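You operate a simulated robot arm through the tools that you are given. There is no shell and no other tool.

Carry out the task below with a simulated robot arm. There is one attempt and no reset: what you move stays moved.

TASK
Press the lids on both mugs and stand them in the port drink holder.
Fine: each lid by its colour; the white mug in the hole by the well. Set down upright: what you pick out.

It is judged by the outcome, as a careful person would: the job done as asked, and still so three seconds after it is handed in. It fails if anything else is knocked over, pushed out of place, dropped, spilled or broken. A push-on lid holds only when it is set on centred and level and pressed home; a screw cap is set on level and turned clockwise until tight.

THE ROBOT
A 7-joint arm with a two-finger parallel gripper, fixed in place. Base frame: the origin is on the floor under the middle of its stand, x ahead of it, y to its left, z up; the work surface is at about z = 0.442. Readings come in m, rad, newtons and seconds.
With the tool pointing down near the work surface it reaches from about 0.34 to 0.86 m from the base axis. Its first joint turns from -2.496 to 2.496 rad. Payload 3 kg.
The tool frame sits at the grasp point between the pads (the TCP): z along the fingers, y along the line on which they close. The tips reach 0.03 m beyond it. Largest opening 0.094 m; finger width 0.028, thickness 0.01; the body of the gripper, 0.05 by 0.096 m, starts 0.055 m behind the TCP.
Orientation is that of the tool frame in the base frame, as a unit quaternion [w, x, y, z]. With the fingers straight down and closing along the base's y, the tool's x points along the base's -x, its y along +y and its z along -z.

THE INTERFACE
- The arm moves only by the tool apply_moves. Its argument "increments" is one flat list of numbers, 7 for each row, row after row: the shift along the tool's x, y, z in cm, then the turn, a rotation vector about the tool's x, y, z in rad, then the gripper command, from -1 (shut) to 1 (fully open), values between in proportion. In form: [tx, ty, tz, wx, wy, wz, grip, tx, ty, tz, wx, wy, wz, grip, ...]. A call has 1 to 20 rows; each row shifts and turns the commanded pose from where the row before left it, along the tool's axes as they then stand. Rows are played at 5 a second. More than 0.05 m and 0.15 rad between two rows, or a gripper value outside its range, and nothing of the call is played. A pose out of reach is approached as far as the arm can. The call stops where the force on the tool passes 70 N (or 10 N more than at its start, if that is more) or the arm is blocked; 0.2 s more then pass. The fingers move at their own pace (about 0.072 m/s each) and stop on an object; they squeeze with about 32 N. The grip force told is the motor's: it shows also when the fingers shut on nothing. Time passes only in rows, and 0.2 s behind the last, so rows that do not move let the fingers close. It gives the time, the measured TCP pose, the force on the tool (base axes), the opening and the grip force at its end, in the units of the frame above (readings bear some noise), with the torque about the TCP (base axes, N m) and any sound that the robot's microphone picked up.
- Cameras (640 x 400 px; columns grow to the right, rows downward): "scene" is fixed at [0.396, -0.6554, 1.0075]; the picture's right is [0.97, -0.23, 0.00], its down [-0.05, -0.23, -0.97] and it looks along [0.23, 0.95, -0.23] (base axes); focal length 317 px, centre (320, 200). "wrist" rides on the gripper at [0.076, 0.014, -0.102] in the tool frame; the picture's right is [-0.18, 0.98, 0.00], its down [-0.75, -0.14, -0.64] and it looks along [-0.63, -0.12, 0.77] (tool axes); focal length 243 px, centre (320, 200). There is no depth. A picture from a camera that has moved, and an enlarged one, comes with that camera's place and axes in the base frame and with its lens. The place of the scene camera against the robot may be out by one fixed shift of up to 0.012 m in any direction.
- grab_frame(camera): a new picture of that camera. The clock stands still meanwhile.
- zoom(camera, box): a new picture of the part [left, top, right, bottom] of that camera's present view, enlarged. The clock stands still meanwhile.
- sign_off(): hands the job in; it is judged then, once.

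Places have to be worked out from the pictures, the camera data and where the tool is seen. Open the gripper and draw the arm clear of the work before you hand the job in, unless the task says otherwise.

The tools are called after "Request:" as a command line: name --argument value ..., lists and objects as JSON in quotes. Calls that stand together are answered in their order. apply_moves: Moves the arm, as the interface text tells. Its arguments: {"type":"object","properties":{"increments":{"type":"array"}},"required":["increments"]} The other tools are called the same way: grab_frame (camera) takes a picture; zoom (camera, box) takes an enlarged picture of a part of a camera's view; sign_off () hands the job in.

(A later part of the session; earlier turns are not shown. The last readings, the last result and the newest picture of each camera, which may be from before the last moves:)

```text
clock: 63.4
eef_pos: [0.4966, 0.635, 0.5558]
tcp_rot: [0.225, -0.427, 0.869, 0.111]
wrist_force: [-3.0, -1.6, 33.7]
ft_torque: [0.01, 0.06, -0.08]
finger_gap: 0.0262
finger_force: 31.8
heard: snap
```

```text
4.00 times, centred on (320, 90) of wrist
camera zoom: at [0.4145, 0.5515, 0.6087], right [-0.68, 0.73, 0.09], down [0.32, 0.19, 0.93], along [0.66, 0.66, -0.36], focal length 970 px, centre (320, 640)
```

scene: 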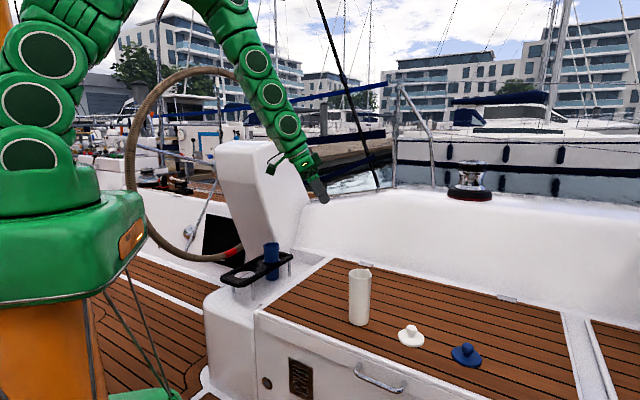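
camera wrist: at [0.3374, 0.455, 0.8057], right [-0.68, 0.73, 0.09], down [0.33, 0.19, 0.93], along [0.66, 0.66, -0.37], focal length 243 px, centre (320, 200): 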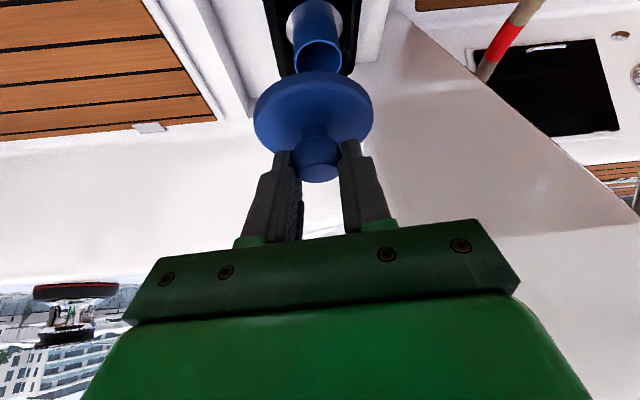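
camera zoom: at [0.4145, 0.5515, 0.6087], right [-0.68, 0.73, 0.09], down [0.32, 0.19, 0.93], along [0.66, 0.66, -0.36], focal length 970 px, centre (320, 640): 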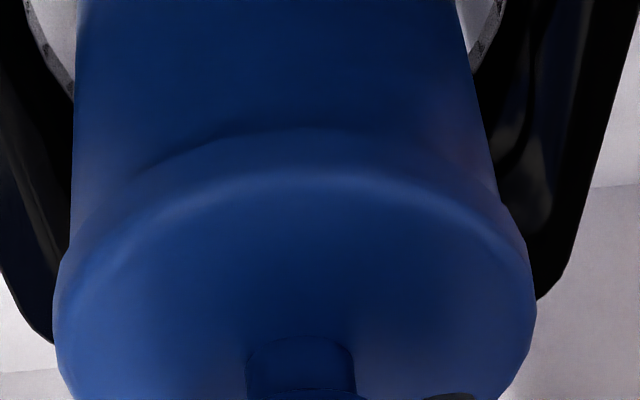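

"Snap" heard at 34 N — the blue lid is home. I ease off the pressure, open the fingers a little and check before rising.

Request:
apply_moves --increments '[-0.072, 0, -0.131, 0, 0, 0, -1, -0.048, 0, -0.0873, 0, 0, 0, -1, 0, 0, 0, 0, 0, 0, -0.2, 0, 0, 0, 0, 0, 0, 0.1, 0, 0, 0, 0, 0, 0, 0.28, 0, 0, 0, 0, 0, 0, 0.28]'

Request:
zoom --camera "scene" --box '[250, 220, 300, 270]'

```text
clock: 64.8
eef_pos: [0.4949, 0.6349, 0.5567]
tcp_rot: [0.224, -0.426, 0.87, 0.11]
wrist_force: [-0.6, -0.2, -0.1]
ft_torque: [-0.05, 0.02, -0.01]
finger_gap: 0.0603
finger_force: 0.1
```

```text
8.00 times, centred on (275, 245) of scene
camera zoom: at [0.396, -0.6554, 1.0075], right [0.97, -0.23, 0.0], down [-0.05, -0.23, -0.97], along [0.23, 0.95, -0.23], focal length 2536 px, centre (680, -160)
```

zoom: 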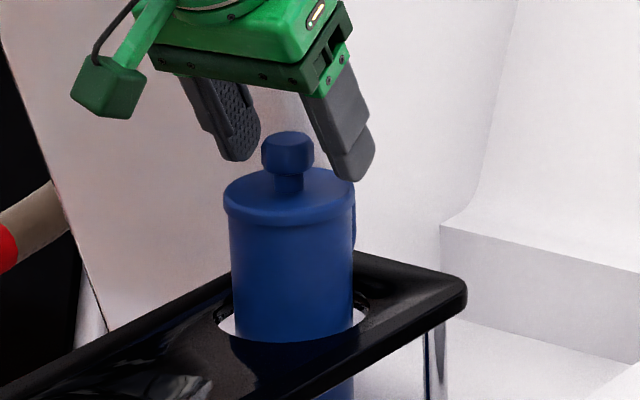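

The blue lid sits flush and centred on its mug. I rise clear and carry the open gripper back over the bench toward the white mug.

Request:
apply_moves --increments '[-0.6, 0, -1.09, 0, 0, 0, 0.28, -1.81, 0, -3.28, 0, 0, 0, 0.28, -1.81, 0, -3.28, 0, 0, 0, 0.28, -1.81, 0, -3.28, 0, 0, 0, 0.28, -1.81, 0, -3.28, 0, 0, 0, 0.28, -1.3, 0, -2.4, 0, 0, 0, 1, 2.346, -3.635, -1.296, 0, 0, 0, 1, 2.346, -3.635, -1.296, 0, 0, 0, 1, 2.346, -3.635, -1.296, 0, 0, 0, 1, 2.346, -3.635, -1.296, 0, 0, 0, 1, 2.346, -3.635, -1.296, 0, 0, 0, 1, 2.346, -3.635, -1.296, 0, 0, 0, 1, 2.346, -3.635, -1.296, 0, 0, 0, 1, 2.346, -3.635, -1.296, 0, 0, 0, 1, 2.346, -3.635, -1.296, 0, 0, 0, 1, 2.346, -3.635, -1.296, 0, 0, 0, 1, 2.346, -3.635, -1.296, 0, 0, 0, 1, 2.346, -3.635, -1.296, 0, 0, 0, 1, 2.346, -3.635, -1.296, 0, 0, 0, 1, 0, 0, 0, 0, 0, 0, 1]'

Request:
grab_frame --camera "wrist"

Request:
zoom --camera "wrist" --box '[220, 0, 420, 125]'

Request:
zoom --camera "scene" --box '[230, 210, 330, 310]'

```text
clock: 69.0
eef_pos: [0.6562, 0.0712, 0.7458]
tcp_rot: [0.224, -0.427, 0.869, 0.11]
wrist_force: [-0.5, 0.1, 0.5]
ft_torque: [0.01, -0.02, -0.01]
finger_gap: 0.0941
finger_force: 0.1
```

```text
taken
camera wrist: at [0.574, -0.0153, 0.7995], right [-0.68, 0.73, 0.09], down [0.33, 0.19, 0.93], along [0.66, 0.66, -0.37], focal length 243 px, centre (320, 200)
```

wrist: 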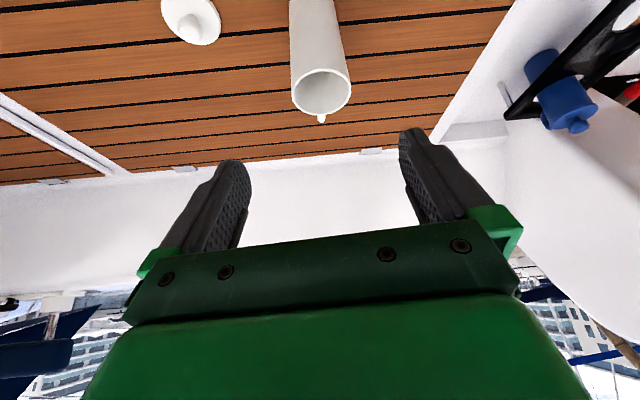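

```text
3.20 times, centred on (320, 62) of wrist
camera zoom: at [0.574, -0.0153, 0.7995], right [-0.68, 0.73, 0.09], down [0.33, 0.19, 0.93], along [0.66, 0.66, -0.37], focal length 776 px, centre (320, 640)
```

zoom: 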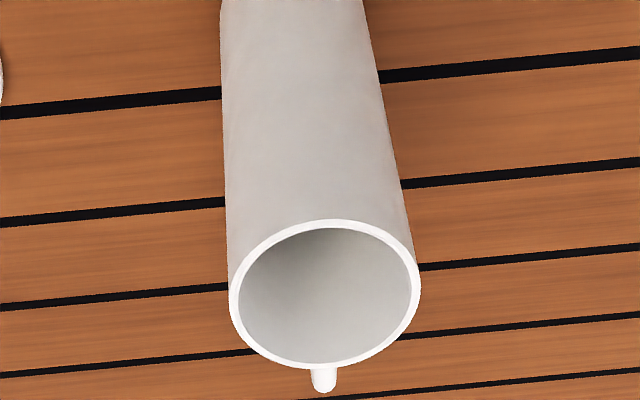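

```text
4.00 times, centred on (280, 260) of scene
camera zoom: at [0.396, -0.6554, 1.0075], right [0.97, -0.23, 0.0], down [-0.05, -0.23, -0.97], along [0.23, 0.95, -0.23], focal length 1268 px, centre (480, -40)
```

zoom: 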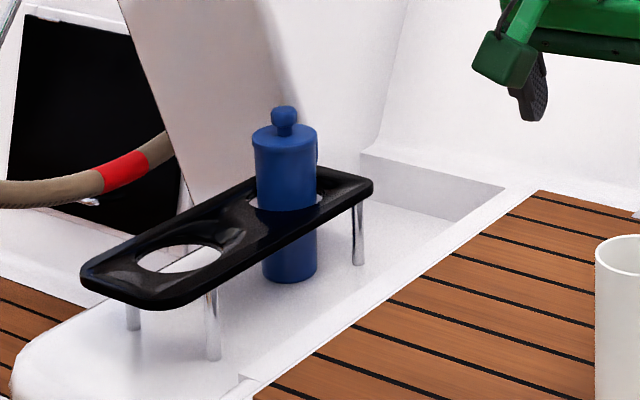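

Blue mug and lid stand well. The white mug's rim centre computes to (0.710, 0.138), handle at ~44°. I turn to ψ=45° and move above it to z≈0.70.

Request:
apply_moves --increments '[0, 0, 0, 0.059, 0, 0.1066, 1, -1.76, 0.32, 2.71, 0, 0, 0, 1, -1.76, 0.32, 2.71, 0, 0, 0, 1, -1.76, 0.32, 2.71, 0, 0, 0, 1, 0, 0, 0, 0, 0, 0, 1]'

Request:
grab_frame --camera "wrist"

Request:
zoom --camera "scene" --box '[300, 170, 440, 340]'

```text
clock: 70.2
eef_pos: [0.7085, 0.1384, 0.7008]
tcp_rot: [0.23, -0.373, 0.894, 0.096]
wrist_force: [-0.1, 0.4, -0.1]
ft_torque: [0.01, -0.03, 0.02]
finger_gap: 0.0938
finger_force: 0.0
```

```text
taken
camera wrist: at [0.6176, 0.0634, 0.7537], right [-0.59, 0.81, 0.09], down [0.35, 0.15, 0.93], along [0.73, 0.57, -0.37], focal length 243 px, centre (320, 200)
```

wrist: 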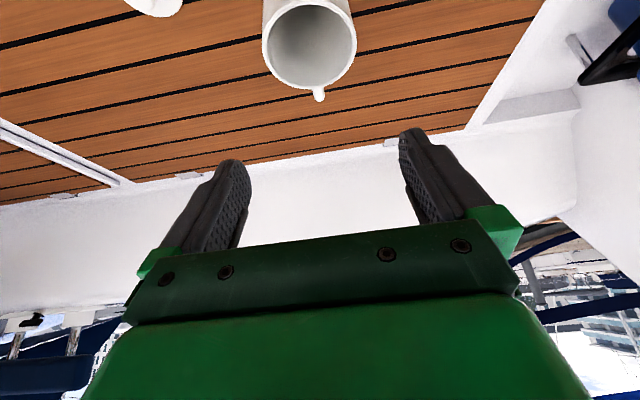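

```text
2.35 times, centred on (370, 255) of scene
camera zoom: at [0.396, -0.6554, 1.0075], right [0.97, -0.23, 0.0], down [-0.05, -0.23, -0.97], along [0.23, 0.95, -0.23], focal length 746 px, centre (202, 71)
```

zoom: 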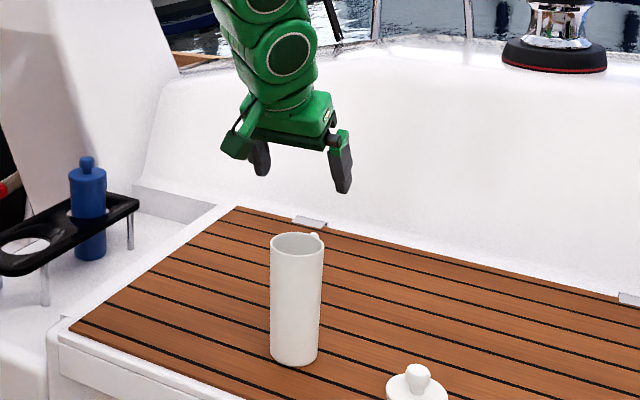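

Confirmed: mug centre (0.710, 0.138). I descend around it to TCP z≈0.572.

Request:
apply_moves --increments '[1.52, -0.03, 2.825, 0, 0, 0, 1, 1.52, -0.03, 2.825, 0, 0, 0, 1, 1.52, -0.03, 2.825, 0, 0, 0, 1, 1.52, -0.03, 2.825, 0, 0, 0, 1, 0, 0, 0, 0, 0, 0, 1]'

Request:
grab_frame --camera "wrist"

Request:
zoom --camera "scene" --box '[310, 220, 420, 340]'

```text
clock: 71.4
eef_pos: [0.7104, 0.1373, 0.5738]
tcp_rot: [0.229, -0.373, 0.894, 0.096]
wrist_force: [-0.1, 0.9, 0.1]
ft_torque: [0.02, 0.01, 0.02]
finger_gap: 0.0941
finger_force: 0.1
```

```text
taken
camera wrist: at [0.6191, 0.0632, 0.6266], right [-0.59, 0.81, 0.09], down [0.35, 0.15, 0.93], along [0.73, 0.57, -0.37], focal length 243 px, centre (320, 200)
```

wrist: 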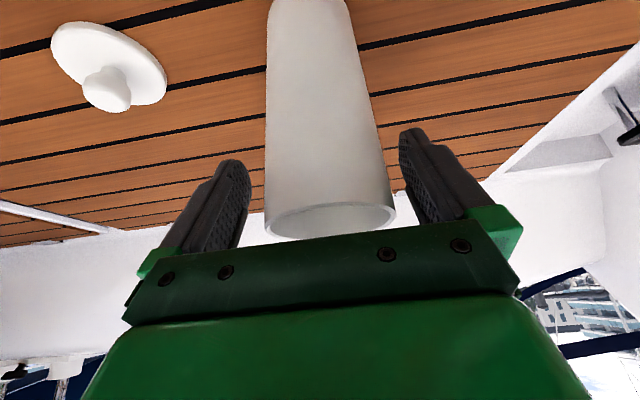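

```text
3.33 times, centred on (365, 280) of scene
camera zoom: at [0.396, -0.6554, 1.0075], right [0.97, -0.23, 0.0], down [-0.05, -0.23, -0.97], along [0.23, 0.95, -0.23], focal length 1057 px, centre (170, -67)
```

zoom: 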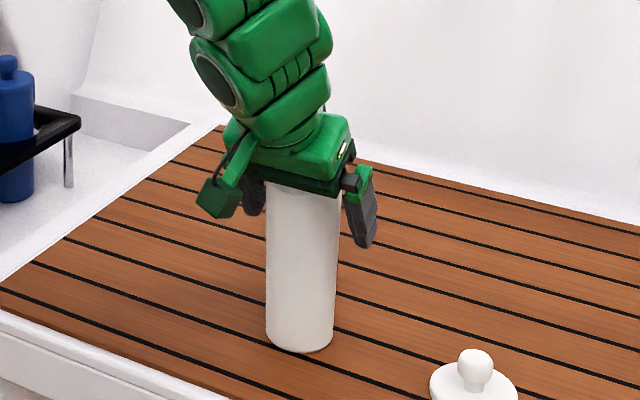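

Slightly off-centre by ~2.5 mm along the closing axis; I shift the tool +y by 2.5 mm and close.

Request:
apply_moves --increments '[0, 0.25, 0, 0, 0, 0, 1, 0, 0, 0, 0, 0, 0, 1, 0, 0, 0, 0, 0, 0, -1, 0, 0, 0, 0, 0, 0, -1, 0, 0, 0, 0, 0, 0, -1, 0, 0, 0, 0, 0, 0, -1]'

Request:
zoom --camera "scene" --box '[310, 220, 420, 340]'

```text
clock: 72.8
eef_pos: [0.7093, 0.1388, 0.5732]
tcp_rot: [0.23, -0.374, 0.893, 0.096]
wrist_force: [-0.4, -0.4, 0.0]
ft_torque: [-0.01, 0.02, -0.02]
finger_gap: 0.0608
finger_force: 32.4
```

```text
3.33 times, centred on (365, 280) of scene
camera zoom: at [0.396, -0.6554, 1.0075], right [0.97, -0.23, 0.0], down [-0.05, -0.23, -0.97], along [0.23, 0.95, -0.23], focal length 1057 px, centre (170, -67)
```

zoom: 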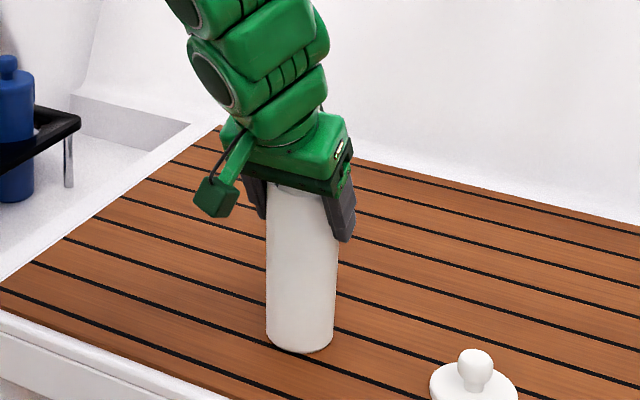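

Gripped at 0.061. I lift the white mug straight up to z≈0.745.

Request:
apply_moves --increments '[-0.48, 0, -0.88, 0, 0, 0, -1, -1.44, 0, -2.64, 0, 0, 0, -1, -1.92, 0, -3.52, 0, 0, 0, -1, -1.92, 0, -3.52, 0, 0, 0, -1, -1.92, 0, -3.52, 0, 0, 0, -1, -0.5, 0, -0.9, 0, 0, 0, -1, 0, 0, 0, 0, 0, 0, -1]'

Request:
grab_frame --camera "wrist"

```text
clock: 74.4
eef_pos: [0.7087, 0.1389, 0.7438]
tcp_rot: [0.23, -0.373, 0.893, 0.097]
wrist_force: [0.7, 0.7, -2.3]
ft_torque: [-0.04, -0.01, -0.01]
finger_gap: 0.0612
finger_force: 31.6
```

```text
taken
camera wrist: at [0.6173, 0.0648, 0.7969], right [-0.59, 0.81, 0.09], down [0.35, 0.15, 0.93], along [0.73, 0.57, -0.37], focal length 243 px, centre (320, 200)
```

wrist: 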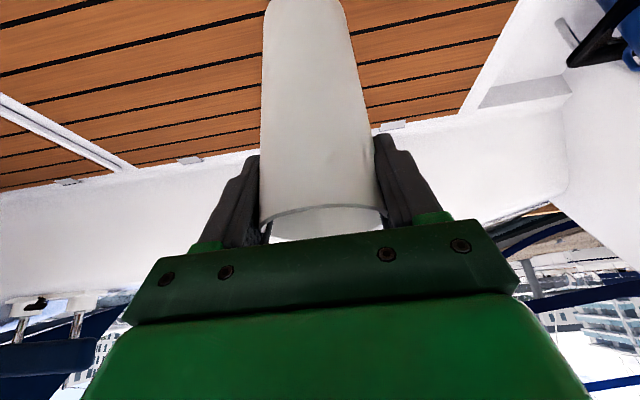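

Held firmly and upright. I carry it across to above the well-side hole at (0.38, 0.52).

Request:
apply_moves --increments '[-0.208, 4.186, 0.11, 0, 0, 0, -1, -0.208, 4.186, 0.11, 0, 0, 0, -1, -0.208, 4.186, 0.11, 0, 0, 0, -1, -0.208, 4.186, 0.11, 0, 0, 0, -1, -0.208, 4.186, 0.11, 0, 0, 0, -1, -0.208, 4.186, 0.11, 0, 0, 0, -1, -0.208, 4.186, 0.11, 0, 0, 0, -1, -0.208, 4.186, 0.11, 0, 0, 0, -1, -0.208, 4.186, 0.11, 0, 0, 0, -1, -0.208, 4.186, 0.11, 0, 0, 0, -1, -0.208, 4.186, 0.11, 0, 0, 0, -1, -0.208, 4.186, 0.11, 0, 0, 0, -1, 0, 0, 0, -0.059, 0, -0.1066, -1, 0, 0, 0, 0, 0, 0, -1]'

Request:
grab_frame --camera "wrist"

Request:
zoom --camera "scene" --box '[190, 130, 330, 310]'

```text
clock: 77.4
eef_pos: [0.3711, 0.5119, 0.7443]
tcp_rot: [0.224, -0.426, 0.869, 0.111]
wrist_force: [0.3, 0.2, -1.1]
ft_torque: [-0.06, 0.02, 0.0]
finger_gap: 0.061
finger_force: 32.3
```

```text
taken
camera wrist: at [0.289, 0.4286, 0.7966], right [-0.68, 0.73, 0.09], down [0.33, 0.19, 0.93], along [0.66, 0.66, -0.37], focal length 243 px, centre (320, 200)
```

wrist: 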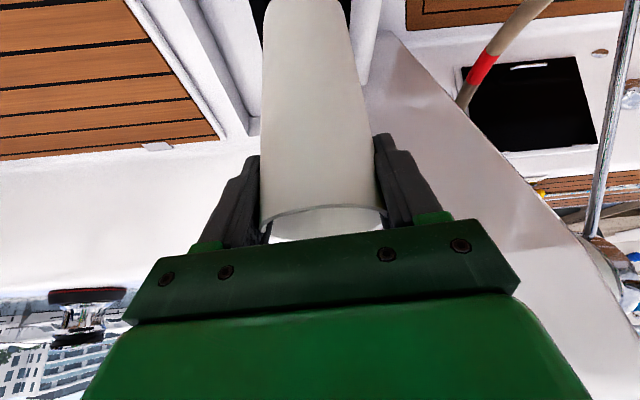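

```text
2.22 times, centred on (260, 220) of scene
camera zoom: at [0.396, -0.6554, 1.0075], right [0.97, -0.23, 0.0], down [-0.05, -0.23, -0.97], along [0.23, 0.95, -0.23], focal length 704 px, centre (453, 156)
```

zoom: 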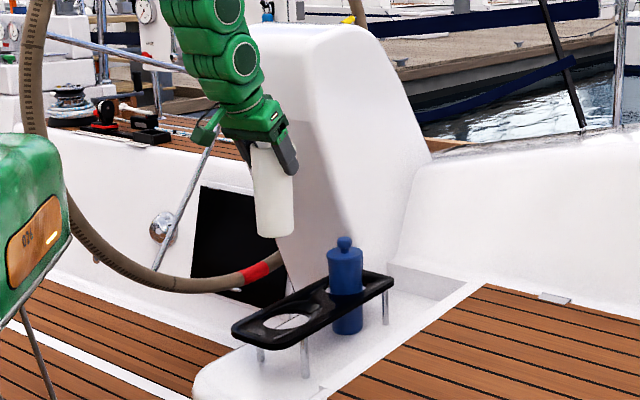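

I adjust to (0.380, 0.520) and lower to about 3 cm above the plate, then check alignment with the hole.

Request:
apply_moves --increments '[1.41, -0.055, 3.16, 0, 0, 0, -1, 1.41, -0.055, 3.16, 0, 0, 0, -1, 1.41, -0.055, 3.16, 0, 0, 0, -1, 1.41, -0.055, 3.16, 0, 0, 0, -1, 0, 0, 0, 0, 0, 0, -1]'

Request:
zoom --camera "wrist" --box '[220, 0, 400, 110]'

Request:
zoom --camera "scene" --box '[215, 225, 285, 295]'

```text
clock: 78.6
eef_pos: [0.3788, 0.5208, 0.6064]
tcp_rot: [0.224, -0.428, 0.869, 0.111]
wrist_force: [0.2, 0.4, -0.7]
ft_torque: [0.0, -0.02, -0.02]
finger_gap: 0.0609
finger_force: 32.1
```

```text
3.56 times, centred on (310, 55) of wrist
camera zoom: at [0.2974, 0.4361, 0.6586], right [-0.68, 0.73, 0.09], down [0.33, 0.19, 0.93], along [0.66, 0.66, -0.37], focal length 863 px, centre (356, 716)
```

zoom: 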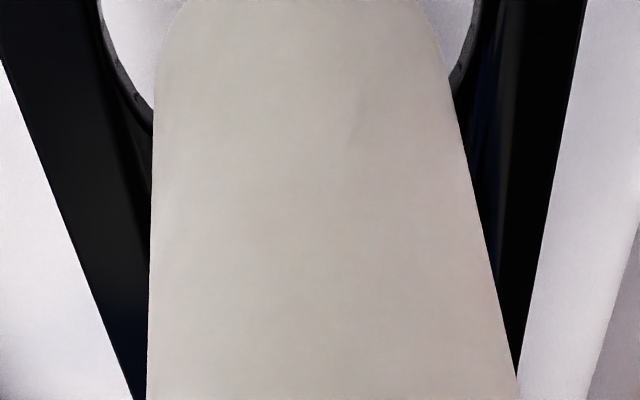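

```text
5.71 times, centred on (250, 260) of scene
camera zoom: at [0.396, -0.6554, 1.0075], right [0.97, -0.23, 0.0], down [-0.05, -0.23, -0.97], along [0.23, 0.95, -0.23], focal length 1812 px, centre (720, -143)
```

zoom: 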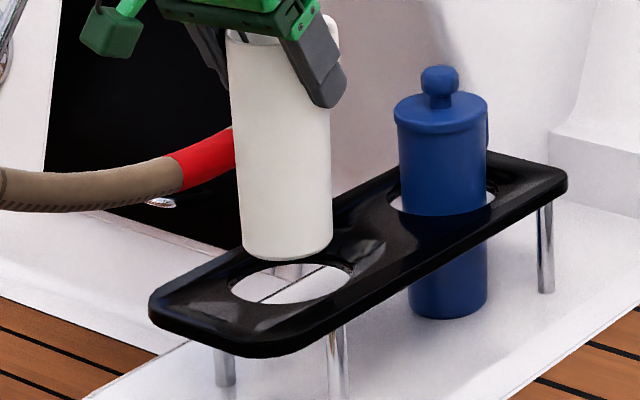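

Aligned within ~2 mm in both views. I lower into the hole to TCP z≈0.52.

Request:
apply_moves --increments '[1.38, 0, 2.5, 0, 0, 0, -1, 1.38, 0, 2.5, 0, 0, 0, -1, 1.38, 0, 2.5, 0, 0, 0, -1, 0, 0, 0, 0, 0, 0, -1]'

Request:
zoom --camera "scene" --box '[215, 225, 285, 295]'

```text
clock: 79.6
eef_pos: [0.3797, 0.5208, 0.5213]
tcp_rot: [0.225, -0.426, 0.87, 0.109]
wrist_force: [0.2, -0.5, -1.2]
ft_torque: [-0.02, 0.02, -0.01]
finger_gap: 0.0608
finger_force: 32.4
```

```text
5.71 times, centred on (250, 260) of scene
camera zoom: at [0.396, -0.6554, 1.0075], right [0.97, -0.23, 0.0], down [-0.05, -0.23, -0.97], along [0.23, 0.95, -0.23], focal length 1812 px, centre (720, -143)
```

zoom: 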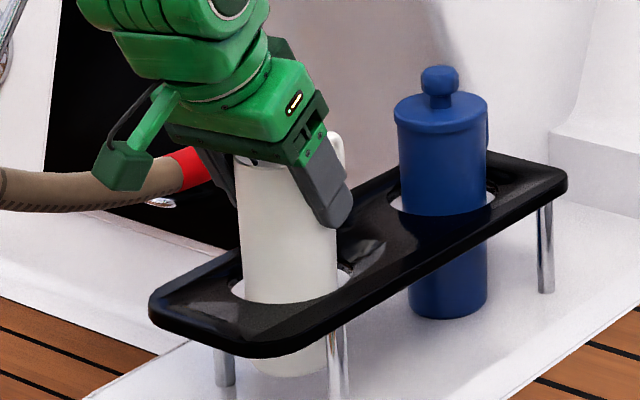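

The mug is through the hole without touching. I lower the rest in small steps until it meets the ledge.

Request:
apply_moves --increments '[0.29, 0, 0.525, 0, 0, 0, -1, 0.29, 0, 0.525, 0, 0, 0, -1, 0.29, 0, 0.525, 0, 0, 0, -1, 0.29, 0, 0.525, 0, 0, 0, -1, 0, 0, 0, 0, 0, 0, -1]'

Request:
apply_moves --increments '[0.096, 0, 0.175, 0, 0, 0, -1, 0.096, 0, 0.175, 0, 0, 0, -1, 0, 0, 0, 0, 0, 0, -1]'

```text
clock: 80.8
eef_pos: [0.3787, 0.5211, 0.4968]
tcp_rot: [0.224, -0.427, 0.869, 0.111]
wrist_force: [0.2, -0.2, -1.9]
ft_torque: [0.0, -0.02, -0.04]
finger_gap: 0.0611
finger_force: 31.9
```

```text
clock: 81.6
eef_pos: [0.3798, 0.52, 0.4916]
tcp_rot: [0.225, -0.426, 0.869, 0.11]
wrist_force: [-0.3, -0.7, -1.8]
ft_torque: [-0.01, 0.02, -0.02]
finger_gap: 0.0608
finger_force: 32.2
```

Still free at z≈0.492; contact on the other mug came right about here, so I continue with 1.5 mm steps.

Request:
apply_moves --increments '[0.072, 0, 0.131, 0, 0, 0, -1, 0, 0, 0, 0, 0, 0, -1]'

Request:
apply_moves --increments '[0.072, 0, 0.131, 0, 0, 0, -1, 0, 0, 0, 0, 0, 0, -1]'

Request:
zoom --camera "scene" --box '[215, 235, 285, 305]'

```text
clock: 82.2
eef_pos: [0.3816, 0.5204, 0.491]
tcp_rot: [0.224, -0.427, 0.869, 0.109]
wrist_force: [-2.2, -3.8, 18.4]
ft_torque: [-0.19, 0.26, 0.0]
finger_gap: 0.0606
finger_force: 31.9
```

```text
clock: 82.8
eef_pos: [0.3803, 0.5206, 0.4906]
tcp_rot: [0.225, -0.427, 0.869, 0.11]
wrist_force: [1.2, -0.1, 24.2]
ft_torque: [0.21, -0.33, -0.06]
finger_gap: 0.0607
finger_force: 31.5
```

```text
5.71 times, centred on (250, 270) of scene
camera zoom: at [0.396, -0.6554, 1.0075], right [0.97, -0.23, 0.0], down [-0.05, -0.23, -0.97], along [0.23, 0.95, -0.23], focal length 1812 px, centre (720, -200)
```

zoom: 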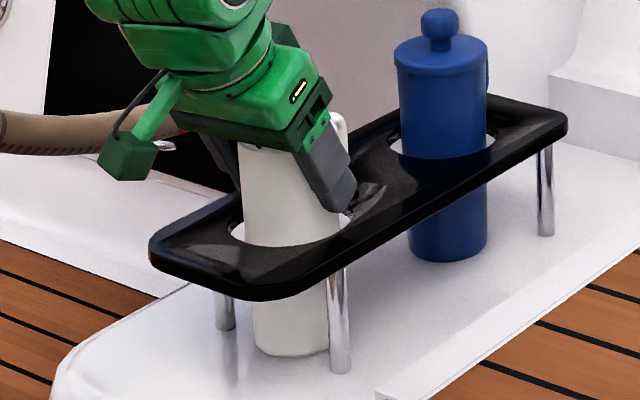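

Contact at 24 N: the white mug stands on the ledge in the well-side hole. I ease up and release.

Request:
apply_moves --increments '[-0.096, 0, -0.175, 0, 0, 0, -1, 0, 0, 0, 0, 0, 0, 0.0, 0, 0, 0, 0, 0, 0, 0.4, 0, 0, 0, 0, 0, 0, 0.66, 0, 0, 0, 0, 0, 0, 0.66]'

Request:
zoom --camera "scene" --box '[215, 235, 285, 305]'

Request:
grab_frame --camera "wrist"

```text
clock: 84.0
eef_pos: [0.3806, 0.5198, 0.4925]
tcp_rot: [0.224, -0.427, 0.869, 0.11]
wrist_force: [-0.9, 0.1, -0.4]
ft_torque: [0.02, -0.02, 0.02]
finger_gap: 0.0779
finger_force: 0.1
```

```text
5.71 times, centred on (250, 270) of scene
camera zoom: at [0.396, -0.6554, 1.0075], right [0.97, -0.23, 0.0], down [-0.05, -0.23, -0.97], along [0.23, 0.95, -0.23], focal length 1812 px, centre (720, -200)
```

zoom: 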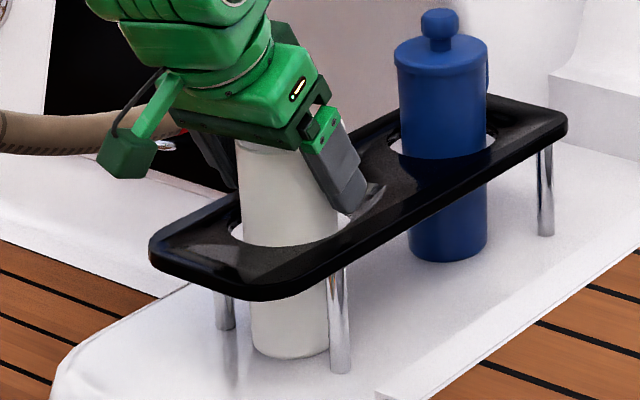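

```text
taken
camera wrist: at [0.298, 0.4358, 0.5444], right [-0.68, 0.73, 0.09], down [0.33, 0.19, 0.93], along [0.66, 0.66, -0.37], focal length 243 px, centre (320, 200)
```

wrist: 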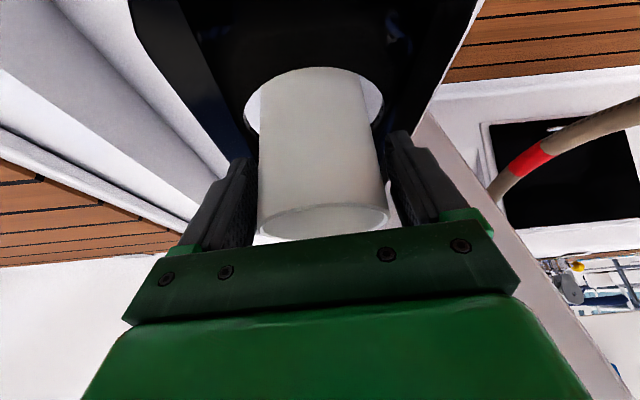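

Released and standing. I rise straight up and then back off 10 cm toward the base to measure the white rim.

Request:
apply_moves --increments '[-0.72, 0, -1.31, 0, 0, 0, 0.66, -1.73, 0, -3.13, 0, 0, 0, 0.66, -1.73, 0, -3.13, 0, 0, 0, 0.66, -1.73, 0, -3.13, 0, 0, 0, 0.66, -1.73, 0, -3.13, 0, 0, 0, 0.66, -1.0, 0, -1.83, 0, 0, 0, 0.66, 2.92, 0.1, -1.61, 0, 0, 0, 1, 2.92, 0.1, -1.61, 0, 0, 0, 1, 2.92, 0.1, -1.61, 0, 0, 0, 1, 0, 0, 0, 0, 0, 0, 1]'

Request:
zoom --camera "wrist" --box '[240, 60, 400, 160]'

Request:
grab_frame --camera "wrist"

Request:
zoom --camera "scene" --box '[215, 215, 305, 305]'

```text
clock: 86.2
eef_pos: [0.3158, 0.4434, 0.6713]
tcp_rot: [0.224, -0.427, 0.869, 0.11]
wrist_force: [0.8, 0.1, -0.3]
ft_torque: [0.0, -0.03, -0.01]
finger_gap: 0.0938
finger_force: 0.1
```

```text
4.00 times, centred on (320, 110) of wrist
camera zoom: at [0.2342, 0.3581, 0.724], right [-0.68, 0.73, 0.09], down [0.33, 0.19, 0.93], along [0.66, 0.66, -0.37], focal length 970 px, centre (320, 560)
```

zoom: 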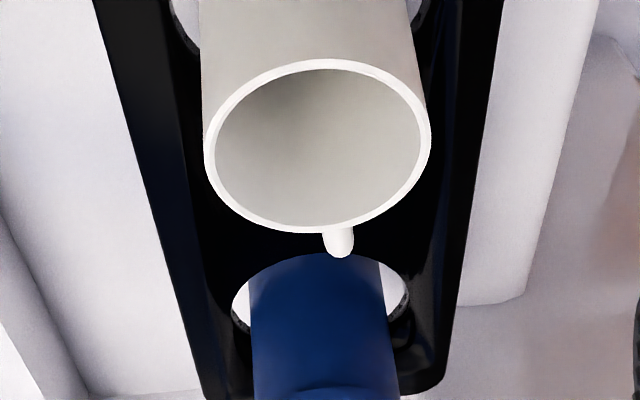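

```text
taken
camera wrist: at [0.2342, 0.3581, 0.724], right [-0.68, 0.73, 0.09], down [0.33, 0.19, 0.93], along [0.66, 0.66, -0.37], focal length 243 px, centre (320, 200)
```

wrist: 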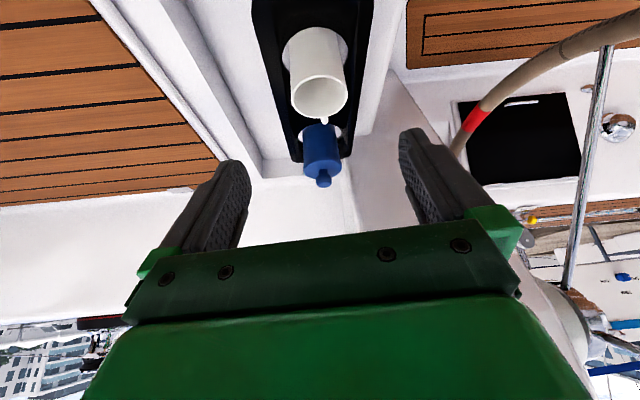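

```text
4.44 times, centred on (260, 260) of scene
camera zoom: at [0.396, -0.6554, 1.0075], right [0.97, -0.23, 0.0], down [-0.05, -0.23, -0.97], along [0.23, 0.95, -0.23], focal length 1409 px, centre (587, -67)
```

zoom: 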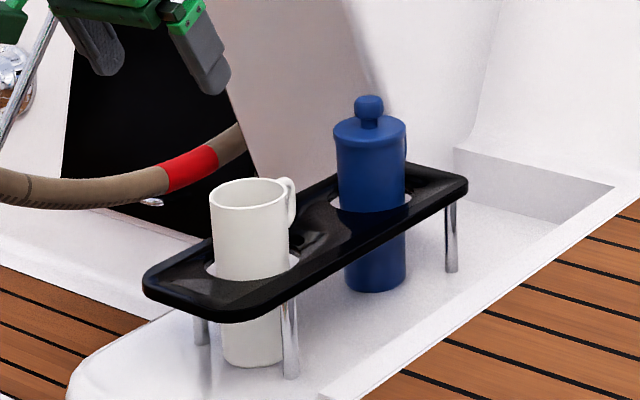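

White mug stands upright in the well-side hole; its rim centre is about (0.3808, 0.520). Now I go for the white lid: raise, move out over the bench and swing the tool to azimuth ~2°.

Request:
apply_moves --increments '[0.21, -3.95, -1.452, 0, 0, 0, 1, 0.21, -3.95, -1.452, 0, 0, 0, 1, 0.21, -3.95, -1.452, 0, 0, 0, 1, 0.21, -3.95, -1.452, 0, 0, 0, 1, 0.21, -3.95, -1.452, 0, 0, 0, 1, 0.21, -3.95, -1.452, 0, 0, 0, 1, 0.21, -3.95, -1.452, 0, 0, 0, 1, 0.21, -3.95, -1.452, 0, 0, 0, 1, 0.21, -3.95, -1.452, 0, 0, 0, 1, 0.21, -3.95, -1.452, 0, 0, 0, 1, 0.21, -3.95, -1.452, 0, 0, 0, 1, 0, 0, 0, 0.0706, 0, 0.1277, 1, 0, 0, 0, 0.0706, 0, 0.1277, 1, 0, 0, 0, 0.0706, 0, 0.1277, 1, 0, 0, 0, 0.0706, 0, 0.1277, 1, 0, 0, 0, 0.0706, 0, 0.1277, 1, 0, 0, 0, 0.0706, 0, 0.1277, 1, 0, 0, 0, 0, 0, 0, 1]'

Request:
grab_frame --camera "wrist"

```text
clock: 90.0
eef_pos: [0.6029, 0.1199, 0.7738]
tcp_rot: [0.25, -0.017, 0.968, 0.004]
wrist_force: [0.2, -0.8, -0.5]
ft_torque: [0.0, 0.02, -0.01]
finger_gap: 0.0939
finger_force: 0.0
out of reach, approached as far as the arm can: row 2, 3
```

```text
taken
camera wrist: at [0.4878, 0.1292, 0.8263], right [0.13, 0.99, 0.09], down [0.35, -0.13, 0.93], along [0.93, -0.09, -0.37], focal length 243 px, centre (320, 200)
```

wrist: 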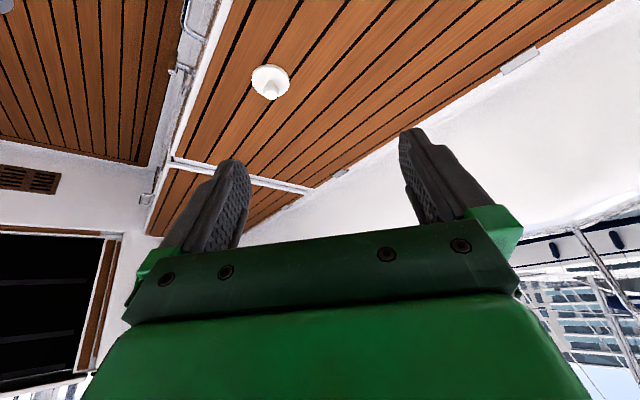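

The lid is seen near (0.82, 0.028). I move to (0.75, 0.03, 0.70) for a closer measurement.

Request:
apply_moves --increments '[-1.8, -1.9, 2.69, 0, 0, 0, 1, -1.8, -1.9, 2.69, 0, 0, 0, 1, -1.8, -1.9, 2.69, 0, 0, 0, 1, -1.8, -1.9, 2.69, 0, 0, 0, 1, -1.8, -1.9, 2.69, 0, 0, 0, 1, 0, 0, 0, 0, 0, 0, 1]'

Request:
grab_frame --camera "wrist"

Request:
zoom --camera "wrist" --box '[240, 0, 400, 100]'

```text
clock: 91.4
eef_pos: [0.7516, 0.0312, 0.6991]
tcp_rot: [0.25, -0.018, 0.968, 0.005]
wrist_force: [0.6, -0.6, 0.1]
ft_torque: [0.01, -0.01, 0.05]
finger_gap: 0.0937
finger_force: 0.0
```

```text
taken
camera wrist: at [0.635, 0.0392, 0.7519], right [0.12, 0.99, 0.09], down [0.35, -0.13, 0.93], along [0.93, -0.08, -0.37], focal length 243 px, centre (320, 200)
```

wrist: 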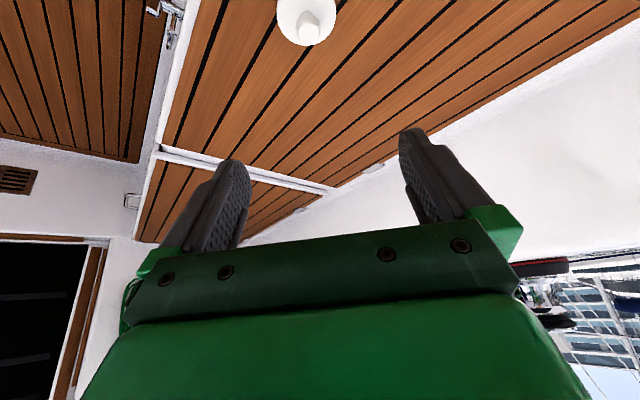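

```text
4.00 times, centred on (320, 50) of wrist
camera zoom: at [0.635, 0.0392, 0.7519], right [0.12, 0.99, 0.09], down [0.35, -0.13, 0.93], along [0.93, -0.08, -0.37], focal length 970 px, centre (320, 800)
```

zoom: 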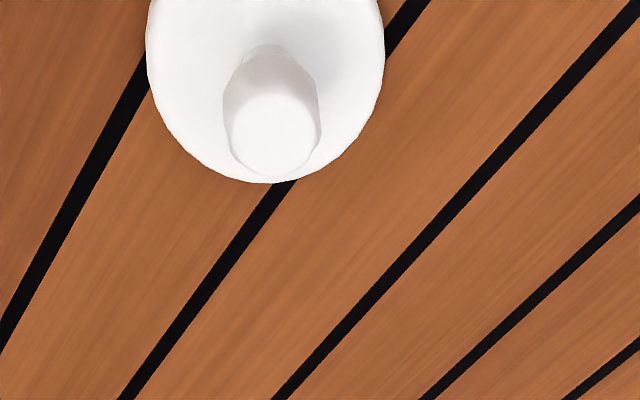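

Lid centre ≈ (0.822, 0.028). I move over it and descend to z≈0.54 for a check.

Request:
apply_moves --increments '[-0.13, -0.19, 4.6, 0, 0, 0, 1, -0.13, -0.19, 4.6, 0, 0, 0, 1, -0.13, -0.19, 4.6, 0, 0, 0, 1, 0.97, 0, 1.75, 0, 0, 0, 1, 0.97, 0, 1.75, 0, 0, 0, 1, 0, 0, 0, 0, 0, 0, 1]'

Request:
grab_frame --camera "wrist"

Request:
zoom --camera "wrist" --box '[240, 20, 400, 140]'

```text
clock: 92.8
eef_pos: [0.8209, 0.0262, 0.5399]
tcp_rot: [0.249, -0.017, 0.968, 0.004]
wrist_force: [-0.2, 0.1, -0.2]
ft_torque: [-0.05, 0.0, 0.04]
finger_gap: 0.0941
finger_force: 0.1
```

```text
taken
camera wrist: at [0.7044, 0.036, 0.5925], right [0.12, 0.99, 0.09], down [0.36, -0.13, 0.93], along [0.93, -0.08, -0.37], focal length 243 px, centre (320, 200)
```

wrist: 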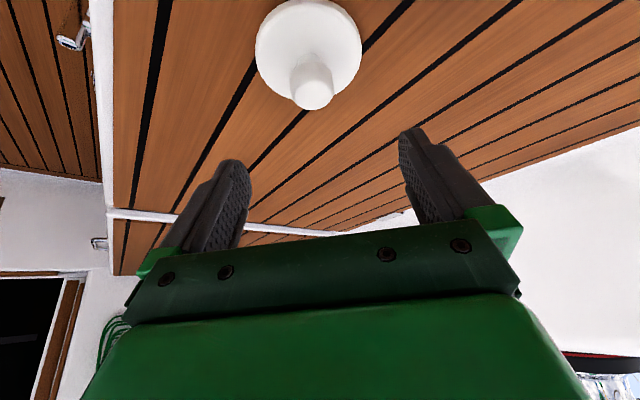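

```text
3.33 times, centred on (320, 80) of wrist
camera zoom: at [0.7044, 0.036, 0.5925], right [0.12, 0.99, 0.09], down [0.36, -0.13, 0.93], along [0.93, -0.08, -0.37], focal length 809 px, centre (320, 600)
```

zoom: 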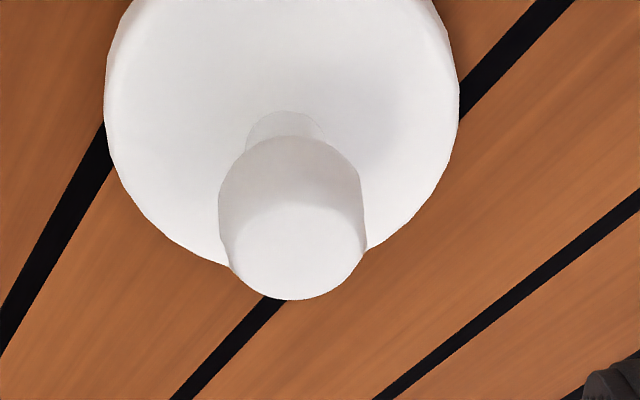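

Lid centre refined to about (0.819, 0.027). I descend to TCP z≈0.487 around the knob.

Request:
apply_moves --increments '[0.88, 0.03, 1.53, 0, 0, 0, 1, 0.88, 0.03, 1.53, 0, 0, 0, 1, 0.88, 0.02, 1.53, 0, 0, 0, 1, 0, 0, 0, 0, 0, 0, 1]'

Request:
grab_frame --camera "wrist"

Request:
zoom --camera "scene" --box '[370, 250, 470, 360]'

```text
clock: 93.8
eef_pos: [0.8204, 0.0282, 0.4864]
tcp_rot: [0.25, -0.018, 0.968, 0.005]
wrist_force: [0.4, -1.2, 0.5]
ft_torque: [0.0, 0.0, -0.01]
finger_gap: 0.0941
finger_force: 0.1
```

```text
taken
camera wrist: at [0.7034, 0.0366, 0.5403], right [0.12, 0.99, 0.09], down [0.35, -0.13, 0.93], along [0.93, -0.08, -0.37], focal length 243 px, centre (320, 200)
```

wrist: 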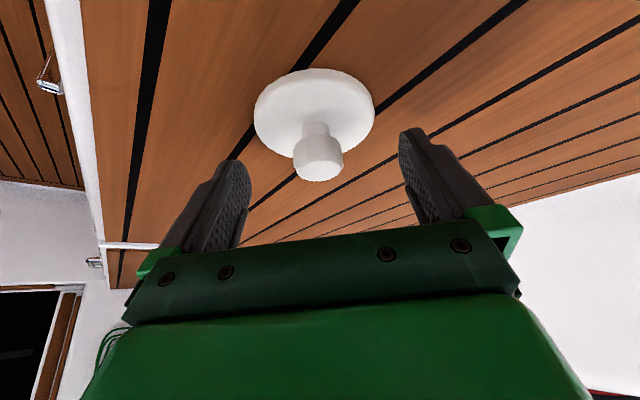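

```text
3.64 times, centred on (420, 305) of scene
camera zoom: at [0.396, -0.6554, 1.0075], right [0.97, -0.23, 0.0], down [-0.05, -0.23, -0.97], along [0.23, 0.95, -0.23], focal length 1153 px, centre (-44, -182)
```

zoom: 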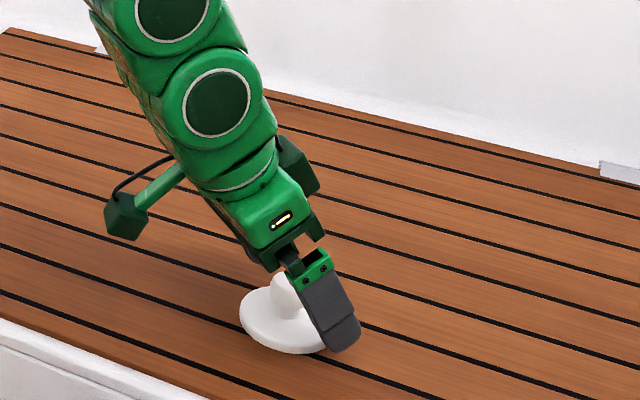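

The picture matches the blue lid's pre-grasp view. I close on the knob and lift gently.

Request:
apply_moves --increments '[0, 0, 0, 0, 0, 0, -1, 0, 0, 0, 0, 0, 0, -1, 0, 0, 0, 0, 0, 0, -1, 0, 0, 0, 0, 0, 0, -1, 0, 0, 0, 0, 0, 0, -1]'

Request:
apply_moves --increments '[-0.24, 0, -0.44, 0, 0, 0, -1, -0.48, 0, -0.88, 0, 0, 0, -1, -0.97, 0, -1.75, 0, 0, 0, -1, -0.97, 0, -1.75, 0, 0, 0, -1, -1.45, 0, -2.63, 0, 0, 0, -1, -1.45, 0, -2.63, 0, 0, 0, -1, 0, 0, 0, 0, 0, 0, -1]'

Request:
zoom --camera "wrist" --box '[220, 40, 420, 200]'

Request:
zoom --camera "scene" --box '[370, 210, 470, 320]'

```text
clock: 95.0
eef_pos: [0.8206, 0.0283, 0.4869]
tcp_rot: [0.25, -0.017, 0.968, 0.005]
wrist_force: [1.0, -0.7, 1.9]
ft_torque: [0.01, -0.02, 0.03]
finger_gap: 0.0264
finger_force: 31.9
```

```text
clock: 96.6
eef_pos: [0.8191, 0.0276, 0.6019]
tcp_rot: [0.249, -0.018, 0.968, 0.005]
wrist_force: [0.5, 0.0, -1.2]
ft_torque: [-0.03, 0.01, 0.03]
finger_gap: 0.0265
finger_force: 32.5
```

```text
2.50 times, centred on (320, 120) of wrist
camera zoom: at [0.703, 0.0367, 0.6553], right [0.12, 0.99, 0.09], down [0.35, -0.13, 0.93], along [0.93, -0.08, -0.37], focal length 606 px, centre (320, 400)
```

zoom: 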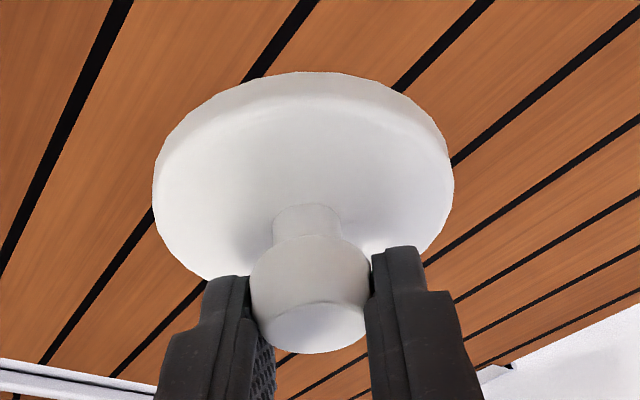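

```text
3.64 times, centred on (420, 265) of scene
camera zoom: at [0.396, -0.6554, 1.0075], right [0.97, -0.23, 0.0], down [-0.05, -0.23, -0.97], along [0.23, 0.95, -0.23], focal length 1153 px, centre (-44, -36)
```

zoom: 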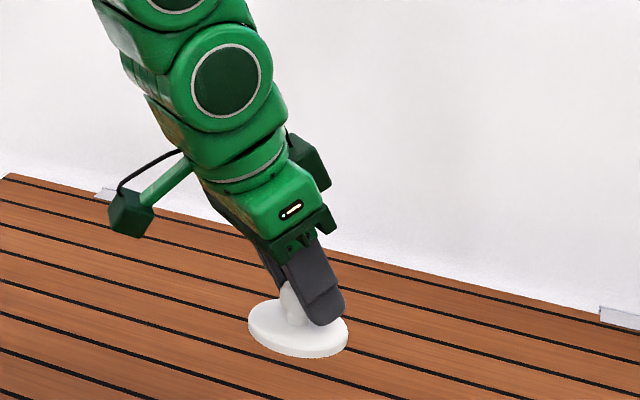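

The white lid is held level, in the same pose as the blue one was. I raise, draw back, and swing the tool to azimuth 52°.

Request:
apply_moves --increments '[1.195, 0.297, -3.67, 0, 0, 0, -1, 1.195, 0.297, -3.67, 0, 0, 0, -1, 1.195, 0.297, -3.67, 0, 0, 0, -1, 1.195, 0.297, -3.67, 0, 0, 0, -1, 1.195, 0.297, -3.67, 0, 0, 0, -1, 1.195, 0.297, -3.67, 0, 0, 0, -1, 0, 0, 0, -0.0706, 0, -0.1277, -1, 0, 0, 0, -0.0706, 0, -0.1277, -1, 0, 0, 0, -0.0706, 0, -0.1277, -1, 0, 0, 0, -0.0706, 0, -0.1277, -1, 0, 0, 0, -0.0706, 0, -0.1277, -1, 0, 0, 0, -0.0706, 0, -0.1277, -1, 0, 0, 0, 0, 0, 0, -1]'

Request:
grab_frame --camera "wrist"

```text
clock: 99.4
eef_pos: [0.6499, 0.0395, 0.7601]
tcp_rot: [0.223, -0.428, 0.869, 0.11]
wrist_force: [-0.4, 0.0, -0.1]
ft_torque: [-0.04, 0.02, 0.03]
finger_gap: 0.0263
finger_force: 31.9
```

```text
taken
camera wrist: at [0.5683, -0.0452, 0.8132], right [-0.68, 0.73, 0.09], down [0.33, 0.19, 0.93], along [0.66, 0.66, -0.37], focal length 243 px, centre (320, 200)
```

wrist: 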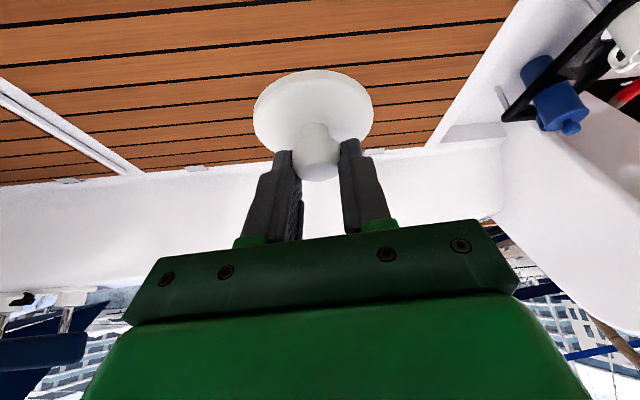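

Steady. I carry the lid across toward the white mug at z≈0.76.

Request:
apply_moves --increments '[-1.536, 3.994, 0.848, 0, 0, 0, -1, -1.536, 3.994, 0.848, 0, 0, 0, -1, -1.536, 3.994, 0.848, 0, 0, 0, -1, -1.536, 3.994, 0.848, 0, 0, 0, -1, -1.536, 3.994, 0.848, 0, 0, 0, -1, -1.536, 3.994, 0.848, 0, 0, 0, -1, -1.536, 3.994, 0.848, 0, 0, 0, -1, -1.536, 3.994, 0.848, 0, 0, 0, -1, -1.536, 3.994, 0.848, 0, 0, 0, -1, -1.536, 3.994, 0.848, 0, 0, 0, -1, -1.536, 3.994, 0.848, 0, 0, 0, -1, -1.536, 3.994, 0.848, 0, 0, 0, -1, 0, 0, 0, 0, 0, 0, -1]'

Request:
grab_frame --camera "wrist"

Request:
grab_frame --camera "scene"

```text
clock: 102.2
eef_pos: [0.4004, 0.4994, 0.7601]
tcp_rot: [0.224, -0.427, 0.869, 0.11]
wrist_force: [-0.4, 0.2, 0.5]
ft_torque: [0.02, -0.01, 0.03]
finger_gap: 0.0264
finger_force: 32.3
```

```text
taken
camera wrist: at [0.318, 0.4144, 0.8137], right [-0.68, 0.73, 0.09], down [0.33, 0.19, 0.93], along [0.66, 0.66, -0.37], focal length 243 px, centre (320, 200)
```

wrist: 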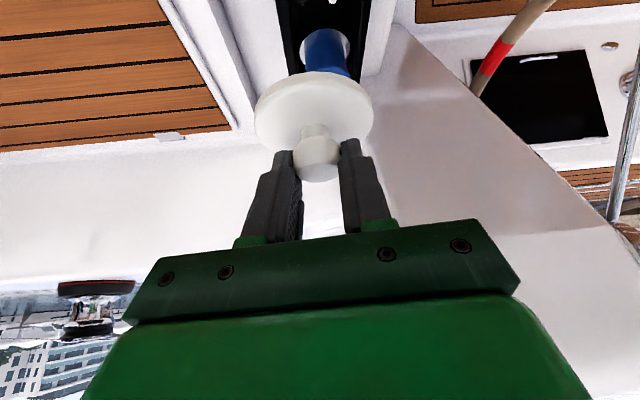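

```text
taken
```

scene: 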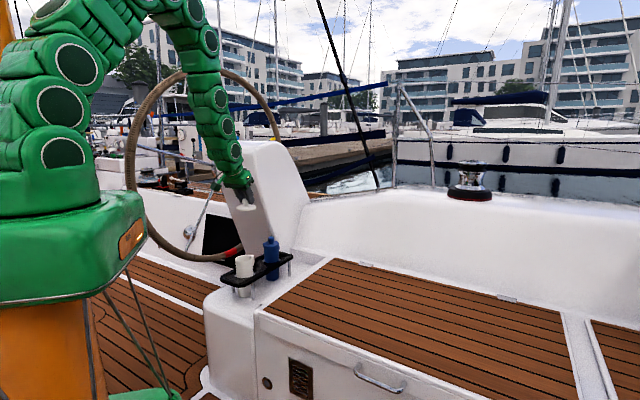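

I bring the lid over the white mug to z≈0.61, about 5 cm above the rim, and compare.

Request:
apply_moves --increments '[1.66, 0.655, 3.36, 0, 0, 0, -1, 1.66, 0.655, 3.36, 0, 0, 0, -1, 1.66, 0.655, 3.36, 0, 0, 0, -1, 1.66, 0.655, 3.36, 0, 0, 0, -1, 0, 0, 0, 0, 0, 0, -1]'

Request:
zoom --camera "scene" --box '[215, 220, 275, 280]'

Request:
zoom --camera "wrist" --box '[220, 0, 420, 200]'

```text
clock: 103.4
eef_pos: [0.3834, 0.5207, 0.61]
tcp_rot: [0.223, -0.427, 0.87, 0.109]
wrist_force: [0.9, -0.1, 0.2]
ft_torque: [-0.01, 0.0, 0.04]
finger_gap: 0.0262
finger_force: 32.4
```

```text
6.67 times, centred on (245, 250) of scene
camera zoom: at [0.396, -0.6554, 1.0075], right [0.97, -0.23, 0.0], down [-0.05, -0.23, -0.97], along [0.23, 0.95, -0.23], focal length 2114 px, centre (820, -133)
```

zoom: 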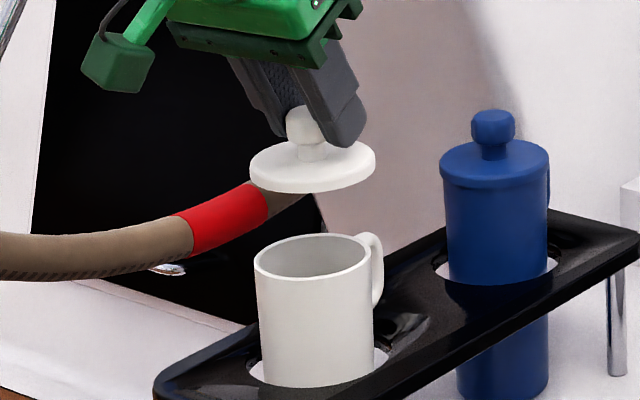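

```text
2.00 times, centred on (320, 100) of wrist
camera zoom: at [0.3015, 0.4362, 0.6627], right [-0.68, 0.73, 0.09], down [0.33, 0.19, 0.93], along [0.66, 0.66, -0.37], focal length 485 px, centre (320, 400)
```

zoom: 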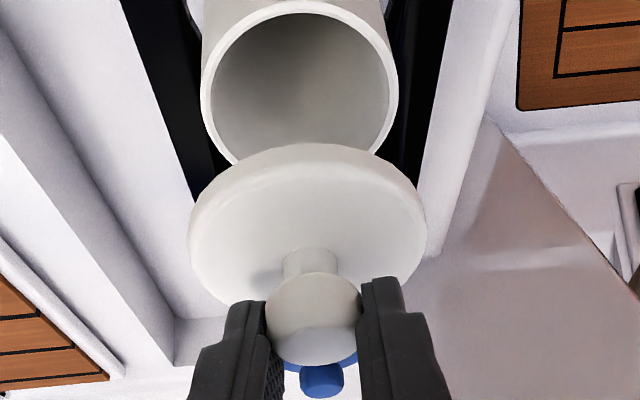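

The lid is about 2 mm to the right of the rim centre. I correct by (−1.8, −0.3) mm and lower to about 1.5 cm above the rim.

Request:
apply_moves --increments '[0.905, 0.06, 1.5, 0, 0, 0, -1, 0.905, 0.06, 1.5, 0, 0, 0, -1, 0, 0, 0, 0, 0, 0, -1]'

Request:
zoom --camera "scene" --box '[220, 230, 270, 280]'

Request:
zoom --camera "wrist" --box '[220, 0, 420, 200]'

```text
clock: 104.2
eef_pos: [0.3826, 0.5211, 0.5754]
tcp_rot: [0.224, -0.426, 0.87, 0.109]
wrist_force: [0.3, 0.4, 0.1]
ft_torque: [0.01, 0.0, 0.03]
finger_gap: 0.0266
finger_force: 32.5
```

```text
8.00 times, centred on (245, 255) of scene
camera zoom: at [0.396, -0.6554, 1.0075], right [0.97, -0.23, 0.0], down [-0.05, -0.23, -0.97], along [0.23, 0.95, -0.23], focal length 2536 px, centre (920, -240)
```

zoom: 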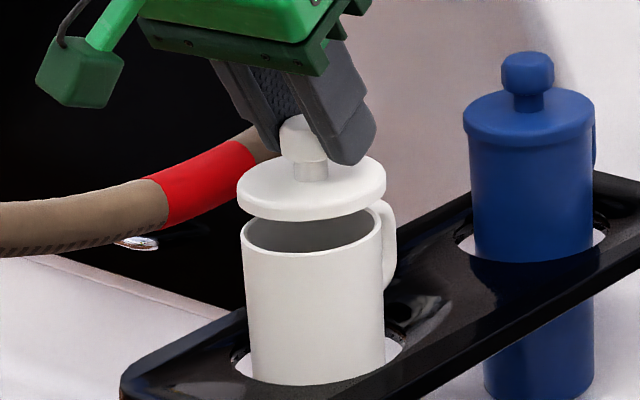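

```text
2.00 times, centred on (320, 100) of wrist
camera zoom: at [0.2998, 0.4362, 0.6282], right [-0.68, 0.73, 0.09], down [0.33, 0.19, 0.93], along [0.66, 0.66, -0.37], focal length 485 px, centre (320, 400)
```

zoom: 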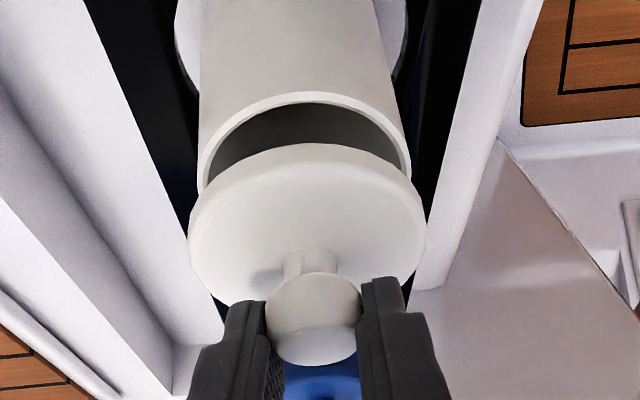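

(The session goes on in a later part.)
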